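You operate a simulated robot arm through the tools that you are given. There is no shell and no other tool. Be economical: measure what you need, move in short steps, check, and stop when the job is done.

Carry out the task below with a simulated robot arm. There is one attempt and no reset: what you move stays moved.

TASK
Stand the tee bung beside the black clamp. It goes on the side that lies toward x +1.0, y +0.0 (a direction in the base frame), with about 3 cm between them.
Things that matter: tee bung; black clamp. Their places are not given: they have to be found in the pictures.

It is judged by the outcome, as a careful person would: the job done as asked, and still so three seconds after it is handed in. It fails if anything else is knocked over, pushed out of place, dropped, spilled or broken.

THE ROBOT
A 6-joint arm with a two-finger parallel gripper, fixed in place. Base frame: the origin is at the foot of the arm, x ahead of it, y to its left, z up; the work surface is at about z = 0. Lengths are in mm, angles in rad, forces in N, time in s.
With the tool pointing down near the work surface it reaches from about 180 to 460 mm from the base axis. Its first joint turns from -1.222 to 1.222 rad. Payload 1.9 kg.
Tool frame: the origin (TCP) lies between the finger pads and is the grasp point; the fingertips stand 23 mm ahead of it; z points along the fingers, y is the line along which they close. The gripper opens to 94 mm. The fingers are 38 mm wide and 10 mm thick; the gripper's body (54 by 96 mm) begins 39 mm behind the TCP.
Orientation is that of the tool frame in the base frame, as a unit quaternion [w, x, y, z]. With the fingers straight down and closing along the base's y, the tool's x points along the base's -x, its y along +y and its z along -z.

THE INTERFACE
- The arm moves only by the tool nudge_tool. Its argument "series" is one flat list of numbers, 5 for each row, row after row: the closure, from 0 (fully open) to 1 (shut), then the shift along the tool's x, y, z in units of 25 mm (1.0 is 25 mm), then the turn about the tool's z in units of 5 degrees (1.0 is 5 degrees). In form: [claw, tx, ty, tz, twist, claw, tx, ty, tz, twist, ...]. A call has 1 to 10 rows; each row shifts and turns the commanded pose from where the row before left it, along the tool's axes as they then stand. A call with a number of a shift or a turn outside -1 to 1 is refused whole. A row lasts 0.2 s, in which the tool goes at most 50 mm and 0.15 rad; a call with a longer step from one row to the next is refused whole, and so is a gripper value outside its range. A pose out of reach is approached as far as the arm can. The call stops where the force on the tool passes 40 N (or 10 N more than at its start, if that is more) or the arm is blocked; 0.2 s more then pass. The fingers move at their own pace (about 108 mm/s each) and stop on an object; they squeeze with about 39 N. The grip force told is the motor's: it shows also when the fingers shut on nothing. Time passes only in rows, and 0.2 s behind the last, so rows that do not move let the fingers close. It gives the time, the measured TCP pose, the force on the tool (base axes), the opening and the grip force at its end, in the units of the frame above (readings bear some noise), and new pictures: "pictures" is both (left out), scene, wrist or none.
- Cameras (640 x 400 px; columns grow to the right, rows downward): "scene" is fixed at [68.3, 342, 406.2]; the picture's right is [-0.49, -0.87, 0.00], its down [-0.64, 0.36, -0.68] and it looks along [0.59, -0.34, -0.73] (base axes); focal length 214 px, centre (320, 200). "wrist" rides on the gripper at [-39, 0, -44] in the tool frame; the picture's right is [0.00, -1.00, 0.00], its down [0.97, 0.00, -0.24] and it looks along [0.24, 0.00, 0.97] (tool axes); focal length 218 px, centre (320, 200).
- probe_pixels(camera, pixels): for up to 12 pixels [column, row] of the newest picture of that camera ("zoom" is the newest enlarged one), the place [x, y, z] in the base frame of the surface seen there, good to about 2 mm. No time passes.
- inspect(camera, box): a new picture of the part [left, top, right, bottom] of that camera's present view, enlarged. No time passes.
- finish_job(): hands the job in; it is judged then, once.

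Work in short steps. Measure before you move; look again where a grasp or a placing could have gone wrong, and mend it. You have 60 turns and 120 pictures in all, the two below and enlarged ones among them. Open the gripper and draw the arm clear of the work before you hand the job in, unless the task says otherwise; then end with one line.

The tools are called after "Emit:" as a command line: name --argument value ..., lists and objects as JSON in quotes. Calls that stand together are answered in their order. nudge_tool: Moves the arm, as the interface text tells. Its arguments: {"type":"object","properties":{"series":{"type":"array"},"pictures":{"type":"string","enum":["both","scene","wrist","none"]}},"required":["series"]} The other tools are called the same way: probe_pixels (camera, pixels) gives the place of the surface under pixels of a picture; inspect (camera, box) takes an enlarged picture of a part of a camera's view; finish_job () hands the job in.

At the start:

```text
time_s: 0.0
tcp_pos: [210.9, 173.3, 256.5]
tool_rot: [0.0, 0.0, 1.0, 0.0]
force: [-0.3, -0.1, -0.1]
opening: 94.0
grasp_force: 0.1
```

scene: 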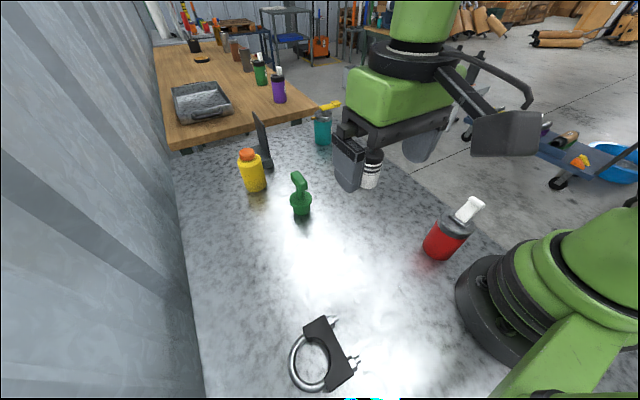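
wrist: 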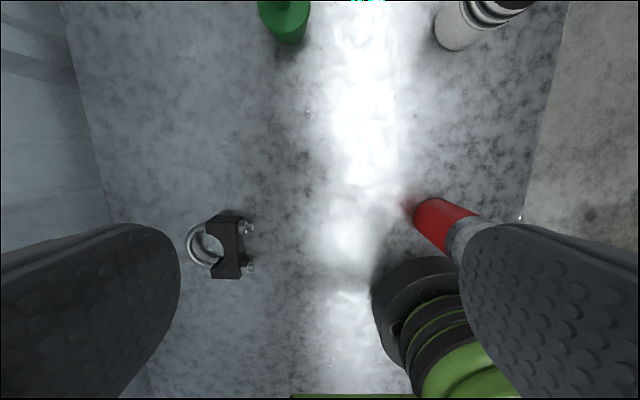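

The green T-shaped object at scene (300,195) is likely the tee bung. The black clamp could be at (325,355), but there is another black thing at (262,140), so I'll enlarge both.

Emit:
inspect --camera "scene" --box '[220, 90, 400, 230]'

Emit:
inspect --camera "scene" --box '[260, 290, 400, 400]'

Emit:
probe_pixels --camera "scene" --pixels '[[298, 177], [304, 190], [300, 200], [301, 212], [293, 177], [321, 322], [340, 388], [333, 345], [292, 360], [355, 358], [335, 320], [310, 388]]'

Emit:
probe_pixels --camera "wrist" --pixels '[[225, 217], [226, 275], [190, 244], [250, 227], [250, 267], [285, 20], [225, 245], [240, 245], [288, 40]]'

```text
2.86 times, centred on (310, 160) of scene
```

zoom: 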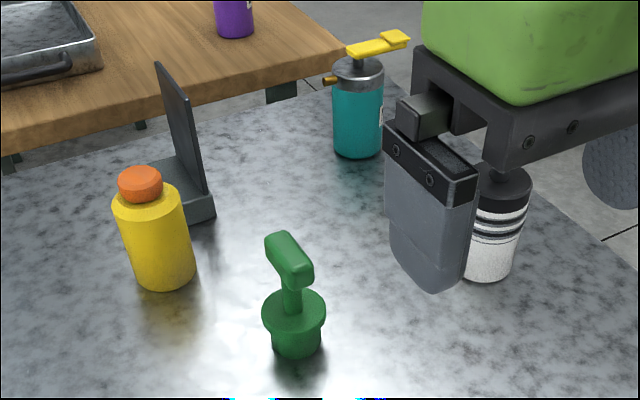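

```text
3.64 times, centred on (330, 345) of scene
```

zoom: 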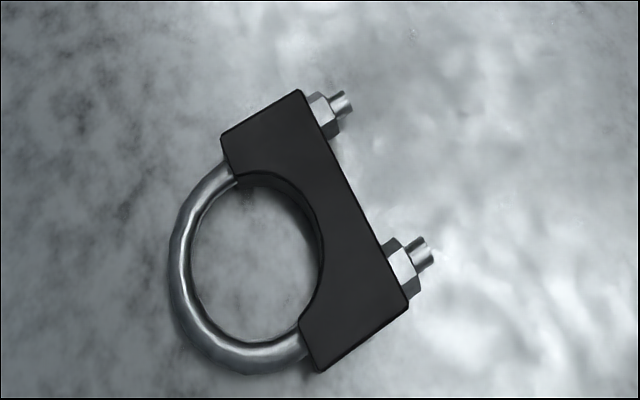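

```text
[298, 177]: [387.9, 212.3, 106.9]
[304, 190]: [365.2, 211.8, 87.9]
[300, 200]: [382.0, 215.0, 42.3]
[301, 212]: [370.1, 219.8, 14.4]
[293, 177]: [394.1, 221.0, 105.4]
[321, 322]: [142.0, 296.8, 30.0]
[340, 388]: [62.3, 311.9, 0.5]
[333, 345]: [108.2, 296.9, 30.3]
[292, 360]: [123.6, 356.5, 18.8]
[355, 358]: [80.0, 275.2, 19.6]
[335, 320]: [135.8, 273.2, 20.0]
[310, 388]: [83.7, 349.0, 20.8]
```

```text
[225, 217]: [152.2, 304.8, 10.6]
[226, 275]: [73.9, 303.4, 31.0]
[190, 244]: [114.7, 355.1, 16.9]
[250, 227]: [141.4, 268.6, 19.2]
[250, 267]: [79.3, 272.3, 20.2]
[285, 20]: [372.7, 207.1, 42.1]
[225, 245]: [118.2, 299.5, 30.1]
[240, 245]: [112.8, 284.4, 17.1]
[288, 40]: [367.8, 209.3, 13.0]
```

The clamp lies at about x 73–150, y 265–356. Next I'll measure the bung's bar and flange, its neighbours, and the clamp's +x edge.

Emit:
inspect --camera "scene" --box '[270, 160, 334, 225]'

Emit:
probe_pixels --camera "scene" --pixels '[[249, 154], [253, 172], [255, 188], [264, 165], [242, 170], [262, 120], [327, 317], [305, 330], [312, 323], [337, 318], [316, 320], [319, 319]]'

Emit:
probe_pixels --camera "wrist" --pixels '[[213, 217], [219, 213], [236, 216], [240, 219], [248, 222], [253, 228], [262, 8], [307, 8]]'

```text
6.15 times, centred on (302, 192) of scene
```

zoom: 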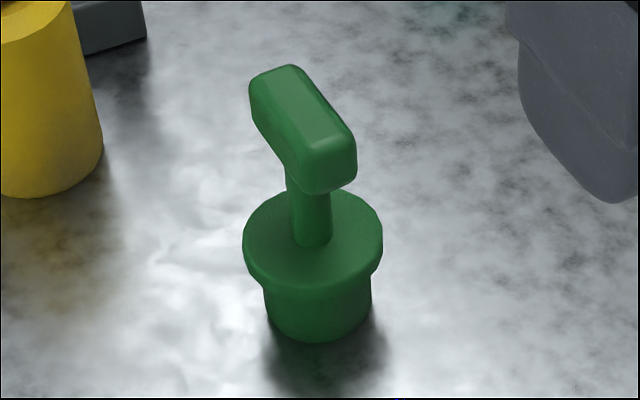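

```text
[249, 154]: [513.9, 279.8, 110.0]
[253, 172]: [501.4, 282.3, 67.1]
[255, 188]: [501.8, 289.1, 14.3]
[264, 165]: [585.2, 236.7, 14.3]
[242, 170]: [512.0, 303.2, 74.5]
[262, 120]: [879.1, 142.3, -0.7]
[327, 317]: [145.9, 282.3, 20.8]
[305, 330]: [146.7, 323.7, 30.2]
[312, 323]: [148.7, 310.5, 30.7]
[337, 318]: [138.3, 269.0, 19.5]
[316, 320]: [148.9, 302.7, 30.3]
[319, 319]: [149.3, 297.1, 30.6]
```

```text
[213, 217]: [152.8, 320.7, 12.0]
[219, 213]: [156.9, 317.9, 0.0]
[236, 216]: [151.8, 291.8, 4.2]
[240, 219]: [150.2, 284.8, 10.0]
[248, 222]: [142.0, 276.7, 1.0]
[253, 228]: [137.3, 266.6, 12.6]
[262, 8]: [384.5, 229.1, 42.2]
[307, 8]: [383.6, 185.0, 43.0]
```

Emit:
probe_pixels --camera "zoom" --pixels '[[292, 68], [256, 80], [350, 142], [312, 145], [302, 108], [270, 105], [320, 175], [248, 240], [378, 240], [312, 240], [312, 282], [315, 325]]'

```text
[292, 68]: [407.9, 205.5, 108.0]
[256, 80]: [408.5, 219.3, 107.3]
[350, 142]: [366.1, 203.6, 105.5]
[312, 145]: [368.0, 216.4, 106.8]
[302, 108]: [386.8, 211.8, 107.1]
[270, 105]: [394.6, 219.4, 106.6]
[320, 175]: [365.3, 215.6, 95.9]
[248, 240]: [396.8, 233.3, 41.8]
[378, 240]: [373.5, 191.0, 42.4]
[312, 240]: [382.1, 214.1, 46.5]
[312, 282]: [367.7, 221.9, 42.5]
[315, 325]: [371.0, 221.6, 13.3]
```

The bar runs along x from about 365 to 411, at y 203–220, with its top at z 107. The flange is centred near (388, 212) with a radius of about 23.5, so the present tool orientation already suits. I'll go above it at z 150.

Emit:
nudge_tool --series '[0.3, -0.885, 0.191, 0.5325, 0, 0.3, -0.885, 0.191, 0.5325, 0, 0.3, -0.885, 0.191, 0.5325, 0, 0.3, -0.885, 0.191, 0.5325, 0, 0.3, -0.885, 0.191, 0.5325, 0, 0.3, -0.885, 0.191, 0.5325, 0, 0.3, -0.885, 0.191, 0.5325, 0, 0.3, -0.885, 0.191, 0.5325, 0, 0.3, 0, 0, 0, 0]'

```text
time_s: 2.0
tcp_pos: [387.5, 212.4, 150.7]
tool_rot: [0.0, 0.0, 1.0, 0.0]
force: [0.6, -0.2, -0.8]
opening: 65.7
grasp_force: 0.1
```

scene: 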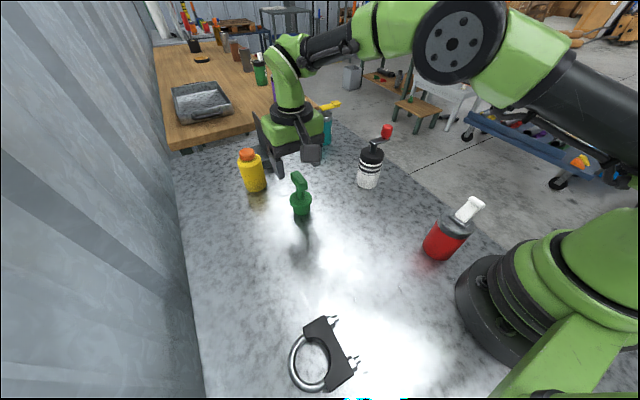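
wrist: 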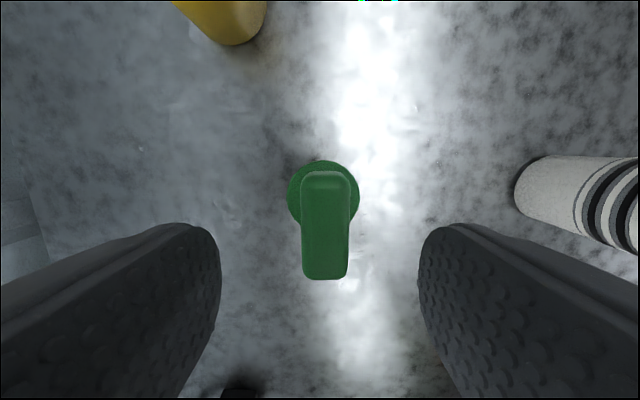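

The bar is centred between the fingers, at wrist column 325. I'll lower to z 97 and close.

Emit:
nudge_tool --series '[0.3, 0, 0, 0.72, 0, 0.3, 0, 0, 0.72, 0, 0.3, 0, 0, 0.72, 0, 0.3, 0, 0, 0, 0, 1, 0, 0, 0, 0, 1, 0, 0, 0, 0, 1, 0, 0, 0, 0, 1, 0, 0, 0, 0]'

```text
time_s: 3.8
tcp_pos: [388.3, 213.2, 96.2]
tool_rot: [-0.001, 0.0, 1.0, 0.0]
force: [0.1, -0.4, 0.7]
opening: 21.5
grasp_force: 39.1
```

scene: 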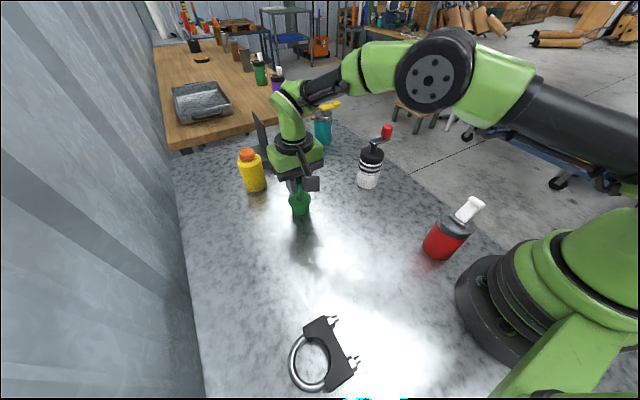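
wrist: 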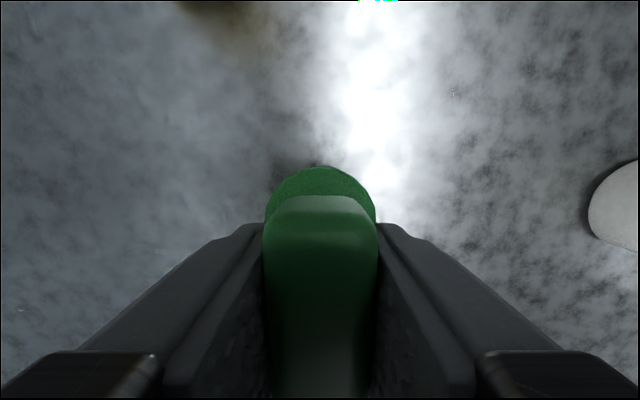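

The bar is gripped, with an opening of 21.5 mm at 39 N. I'll lift straight up 50 mm, then check.

Emit:
nudge_tool --series '[1, 0, 0, -0.5, 0, 1, 0, 0, -0.5, 0, 1, 0, 0, -0.5, 0, 1, 0, 0, -0.5, 0, 1, 0, 0, 0, 0]'

```text
time_s: 5.0
tcp_pos: [387.8, 211.0, 144.4]
tool_rot: [0.0, 0.001, 1.0, 0.001]
force: [-0.1, -0.1, -1.2]
opening: 21.6
grasp_force: 39.3
```

scene: 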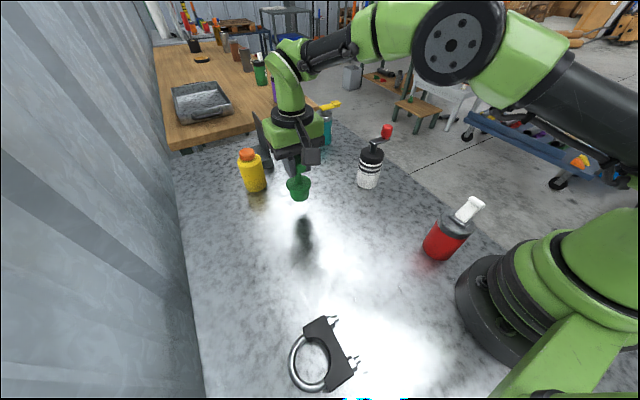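
wrist: 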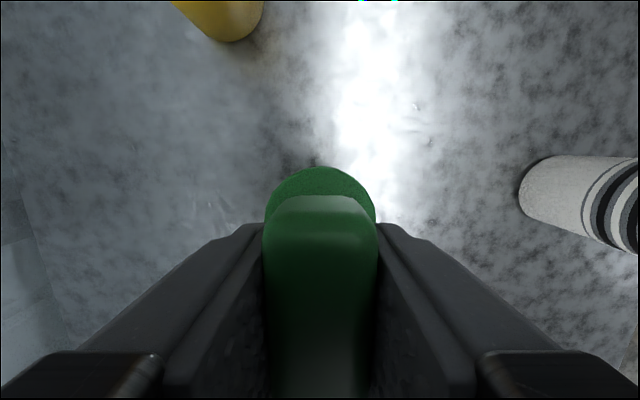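

The bung hangs steady. I'll carry it to above about (205, 307).

Emit:
nudge_tool --series '[1, 0.732, 0.38, 0, 0, 1, 0.732, 0.38, 0, 0, 1, 0.732, 0.38, 0, 0, 1, 0.732, 0.38, 0, 0, 1, 0.732, 0.38, 0, 0, 1, 0.732, 0.38, 0, 0, 1, 0.732, 0.38, 0, 0, 1, 0.732, 0.38, 0, 0, 1, 0.732, 0.38, 0, 0, 1, 0.732, 0.38, 0, 0]'

```text
time_s: 7.2
tcp_pos: [206.1, 308.1, 149.7]
tool_rot: [0.0, 0.0, 1.0, 0.0]
force: [-0.4, 0.1, -0.2]
opening: 21.6
grasp_force: 38.6
```

scene: 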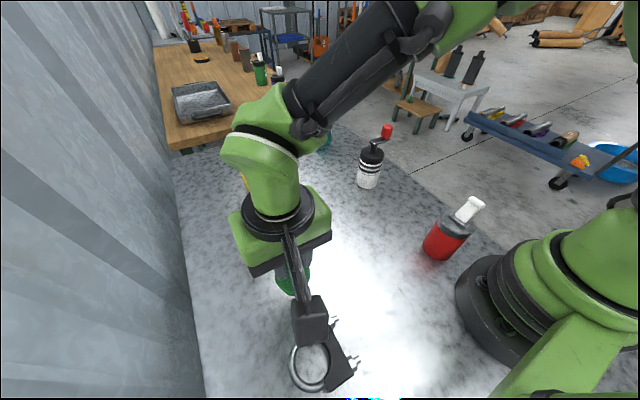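
wrist: 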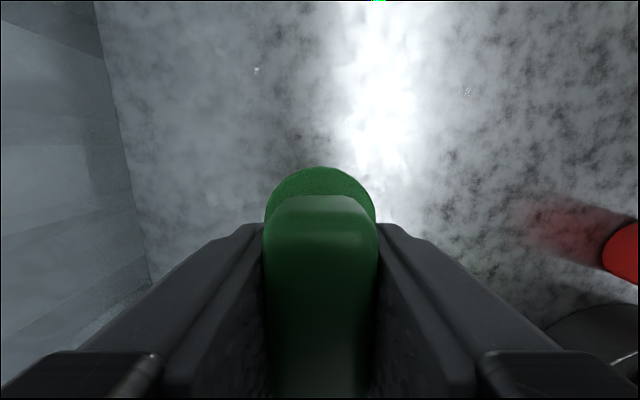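

It is in place above the spot. I'll lower 44 mm, then check the height.

Emit:
nudge_tool --series '[1, 0, 0, 0.44, 0, 1, 0, 0, 0.44, 0, 1, 0, 0, 0.44, 0, 1, 0, 0, 0.44, 0, 1, 0, 0, 0, 0, 1, 0, 0, 0, 0]'

Emit:
inspect --camera "scene" --box '[230, 240, 390, 400]'

```text
time_s: 8.6
tcp_pos: [204.3, 307.5, 103.7]
tool_rot: [0.0, 0.001, 1.0, 0.0]
force: [0.1, -0.7, -0.2]
opening: 21.5
grasp_force: 38.9
```

scene: 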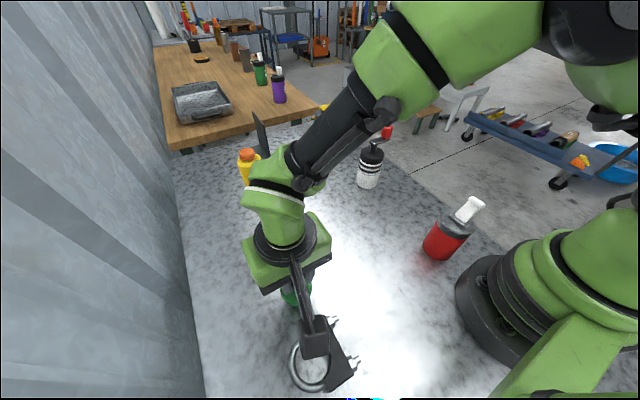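
wrist: 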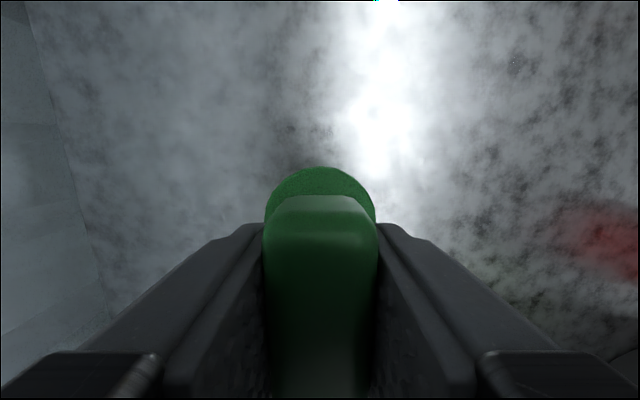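

```text
2.50 times, centred on (310, 320) of scene
```

zoom: 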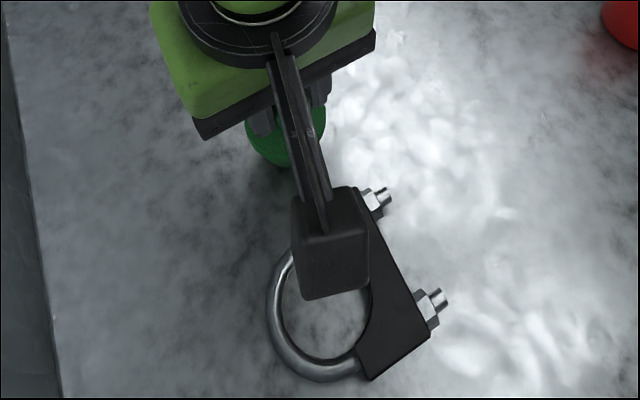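

A bracket on the gripper reaches over the clamp, so I'll check its height before going lower.

Emit:
probe_pixels --camera "zoom" --pixels '[[330, 210], [335, 285], [335, 240], [300, 290], [362, 285], [275, 155], [290, 140], [260, 125]]'

```text
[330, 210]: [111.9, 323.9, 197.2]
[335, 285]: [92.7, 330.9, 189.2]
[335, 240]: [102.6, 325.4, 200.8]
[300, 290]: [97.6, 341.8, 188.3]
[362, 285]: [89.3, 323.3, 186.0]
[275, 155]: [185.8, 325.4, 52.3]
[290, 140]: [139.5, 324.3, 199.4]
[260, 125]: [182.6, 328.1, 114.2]
```

The bracket is at about z 190, well clear. The flange reads z 50, so roughly 7 mm remains. I'll lower in fine steps.

Emit:
nudge_tool --series '[1, 0, 0, 0.06, 0, 1, 0, 0, 0.06, 0, 1, 0, 0, 0.04, 0, 1, 0, 0, 0, 0, 1, 0, 0, 0, 0]' --pictures "none"

```text
time_s: 9.8
tcp_pos: [203.5, 306.9, 100.6]
tool_rot: [0.0, 0.0, 1.0, -0.001]
force: [1.0, -0.1, -1.1]
opening: 21.5
grasp_force: 39.0
```

Emit:
nudge_tool --series '[1, 0, 0, 0.04, 0, 1, 0, 0, 0.04, 0, 1, 0, 0, 0, 0, 1, 0, 0, 0, 0]' --pictures "none"

```text
time_s: 10.8
tcp_pos: [203.9, 306.9, 97.8]
tool_rot: [0.0, 0.0, 1.0, 0.001]
force: [0.7, 1.1, -0.4]
opening: 21.3
grasp_force: 38.9
```

No contact yet at z 97.8, so I'll go on in 1 mm steps.

Emit:
nudge_tool --series '[1, 0, 0, 0.04, 0, 1, 0, 0, 0, 0, 1, 0, 0, 0, 0]' --pictures "none"

Emit:
nudge_tool --series '[1, 0, 0, 0.04, 0, 1, 0, 0, 0, 0, 1, 0, 0, 0, 0]' --pictures "scene"

```text
time_s: 11.6
tcp_pos: [206.2, 306.6, 96.0]
tool_rot: [0.0, 0.0, 1.0, 0.0]
force: [-0.2, -0.9, -0.9]
opening: 21.2
grasp_force: 39.2
```

```text
time_s: 12.4
tcp_pos: [204.8, 307.5, 95.1]
tool_rot: [-0.001, 0.001, 1.0, 0.0]
force: [0.2, 0.9, -1.8]
opening: 21.7
grasp_force: 39.0
```

scene: 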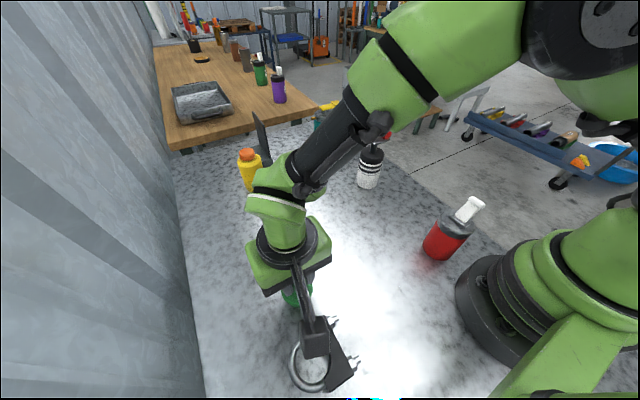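

Emit:
inspect --camera "scene" --box '[270, 260, 350, 320]'

Emit:
probe_pixels --camera "scene" --pixels '[[285, 293], [289, 298], [288, 302], [290, 305], [310, 290]]'

```text
6.67 times, centred on (310, 290) of scene
```

zoom: 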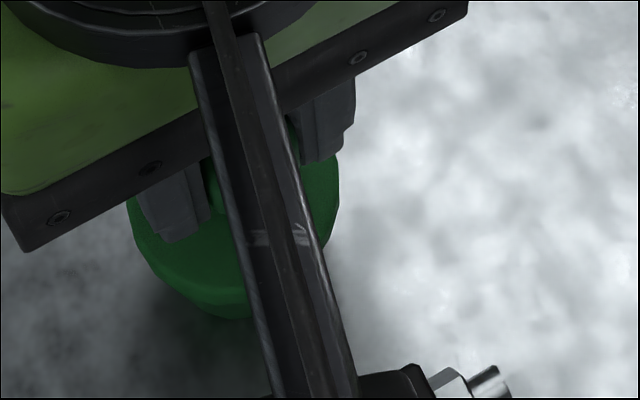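

```text
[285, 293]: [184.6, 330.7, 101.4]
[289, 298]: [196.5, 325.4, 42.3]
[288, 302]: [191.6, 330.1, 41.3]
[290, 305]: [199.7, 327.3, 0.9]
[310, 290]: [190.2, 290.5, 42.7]
```

The flange reads z ≈ 42, the same as when it stood before, so it is at the surface. I'll press another 0.75 mm to confirm contact.

Emit:
nudge_tool --series '[1, 0, 0, 0.03, 0, 1, 0, 0, 0, 0, 1, 0, 0, 0, 0]' --pictures "none"

```text
time_s: 13.2
tcp_pos: [204.4, 307.2, 95.0]
tool_rot: [0.001, -0.001, 1.0, 0.001]
force: [0.6, -1.8, 16.6]
opening: 21.3
grasp_force: 39.1
```

A 16.6 N upward force shows it is in contact with the table. I'll open moderately and rise.

Emit:
nudge_tool --series '[0.9, 0, 0, -0.02, 0, 0.6, 0, 0, 0, 0, 0.4, 0, 0, 0, 0, 0.3, 0, 0, 0, 0, 0.3, 0, 0, -0.5, 0, 0.3, 0, 0, -1, 0, 0.3, 0, 0, -1, 0, 0.3, 0, 0, -1, 0]'

```text
time_s: 15.0
tcp_pos: [203.1, 304.9, 181.2]
tool_rot: [0.0, 0.0, 1.0, 0.0]
force: [0.1, -0.4, 0.0]
opening: 65.6
grasp_force: 0.0
```

scene: 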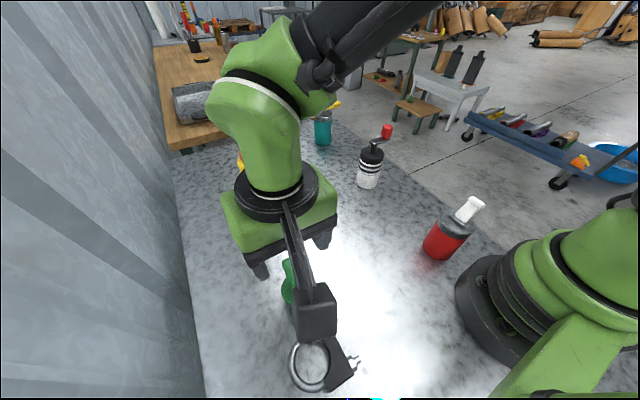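
wrist: 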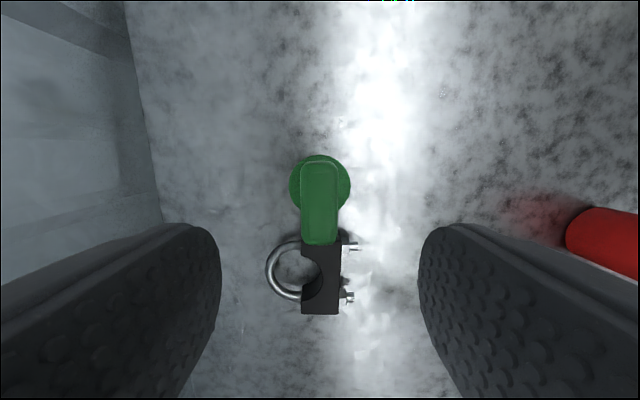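

The bung stands free. I'll draw the arm away, up and toward −y, to see the result.

Emit:
nudge_tool --series '[0.3, -0.2, -0.9, -0.5, 0, 0.3, -0.2, -0.9, -0.5, 0, 0.3, -0.2, -0.9, -0.5, 0, 0.3, -0.2, -0.9, -0.5, 0, 0.3, -0.2, -0.9, -0.5, 0, 0.3, -0.2, -0.9, -0.5, 0, 0.3, 0, 0, 0, 0]'

Emit:
inspect --camera "scene" --box '[240, 230, 400, 400]'

```text
time_s: 16.6
tcp_pos: [234.7, 171.0, 256.7]
tool_rot: [-0.001, 0.0, 1.0, 0.0]
force: [-0.4, 0.2, 0.6]
opening: 65.8
grasp_force: 0.1
```

scene: 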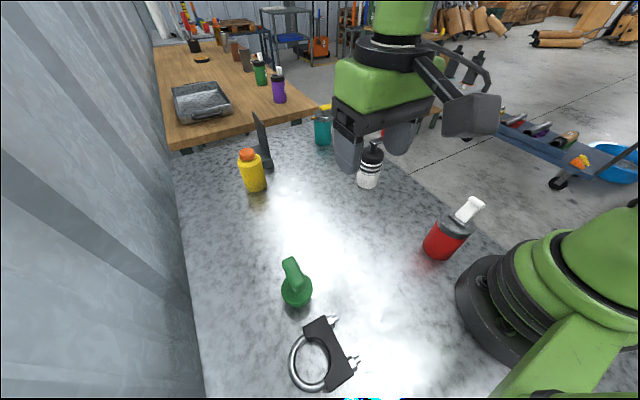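
wrist: 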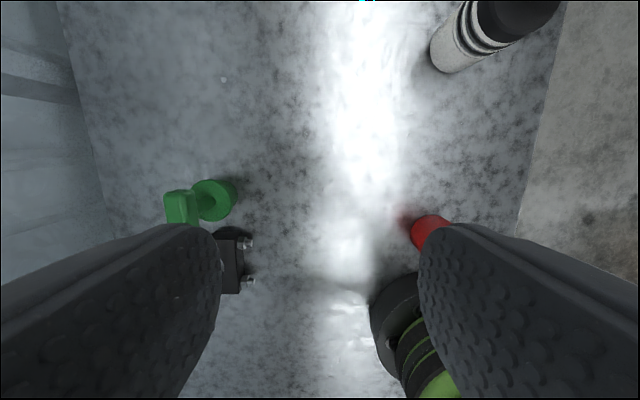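

```text
2.35 times, centred on (320, 315) of scene
```

zoom: 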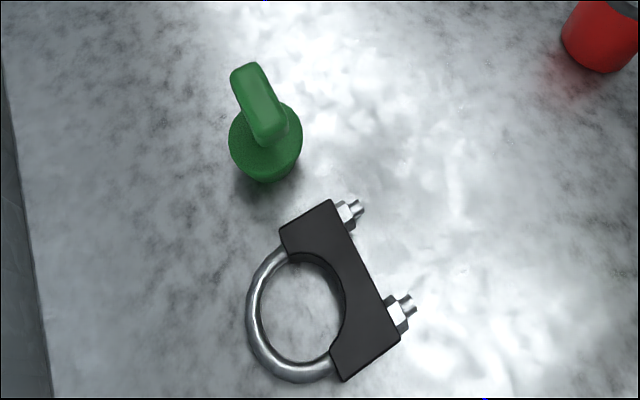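

Emit:
probe_pixels --camera "zoom" --pixels '[[232, 150], [300, 140], [262, 168], [272, 173], [248, 68], [270, 138], [312, 206], [290, 245], [285, 165]]'

```text
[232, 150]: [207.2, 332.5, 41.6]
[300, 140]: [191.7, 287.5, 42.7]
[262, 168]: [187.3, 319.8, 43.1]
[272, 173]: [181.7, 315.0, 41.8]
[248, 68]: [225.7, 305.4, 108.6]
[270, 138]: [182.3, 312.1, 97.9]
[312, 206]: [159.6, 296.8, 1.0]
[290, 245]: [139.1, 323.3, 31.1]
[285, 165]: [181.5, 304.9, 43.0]
```

The bung is upright, with its flange at z 42 all round. Its near edge is at x ≈ 181 and the clamp's edge at x ≈ 151, so the gap is about 30 mm. Nothing else has moved and the arm is clear, so I'm handing in.

Emit:
finish_job

```text
The job is handed in.
```

The tee bung stands upright on the +x side of the black clamp, with a gap of about 3 cm; nothing else was moved, and the job is handed in.
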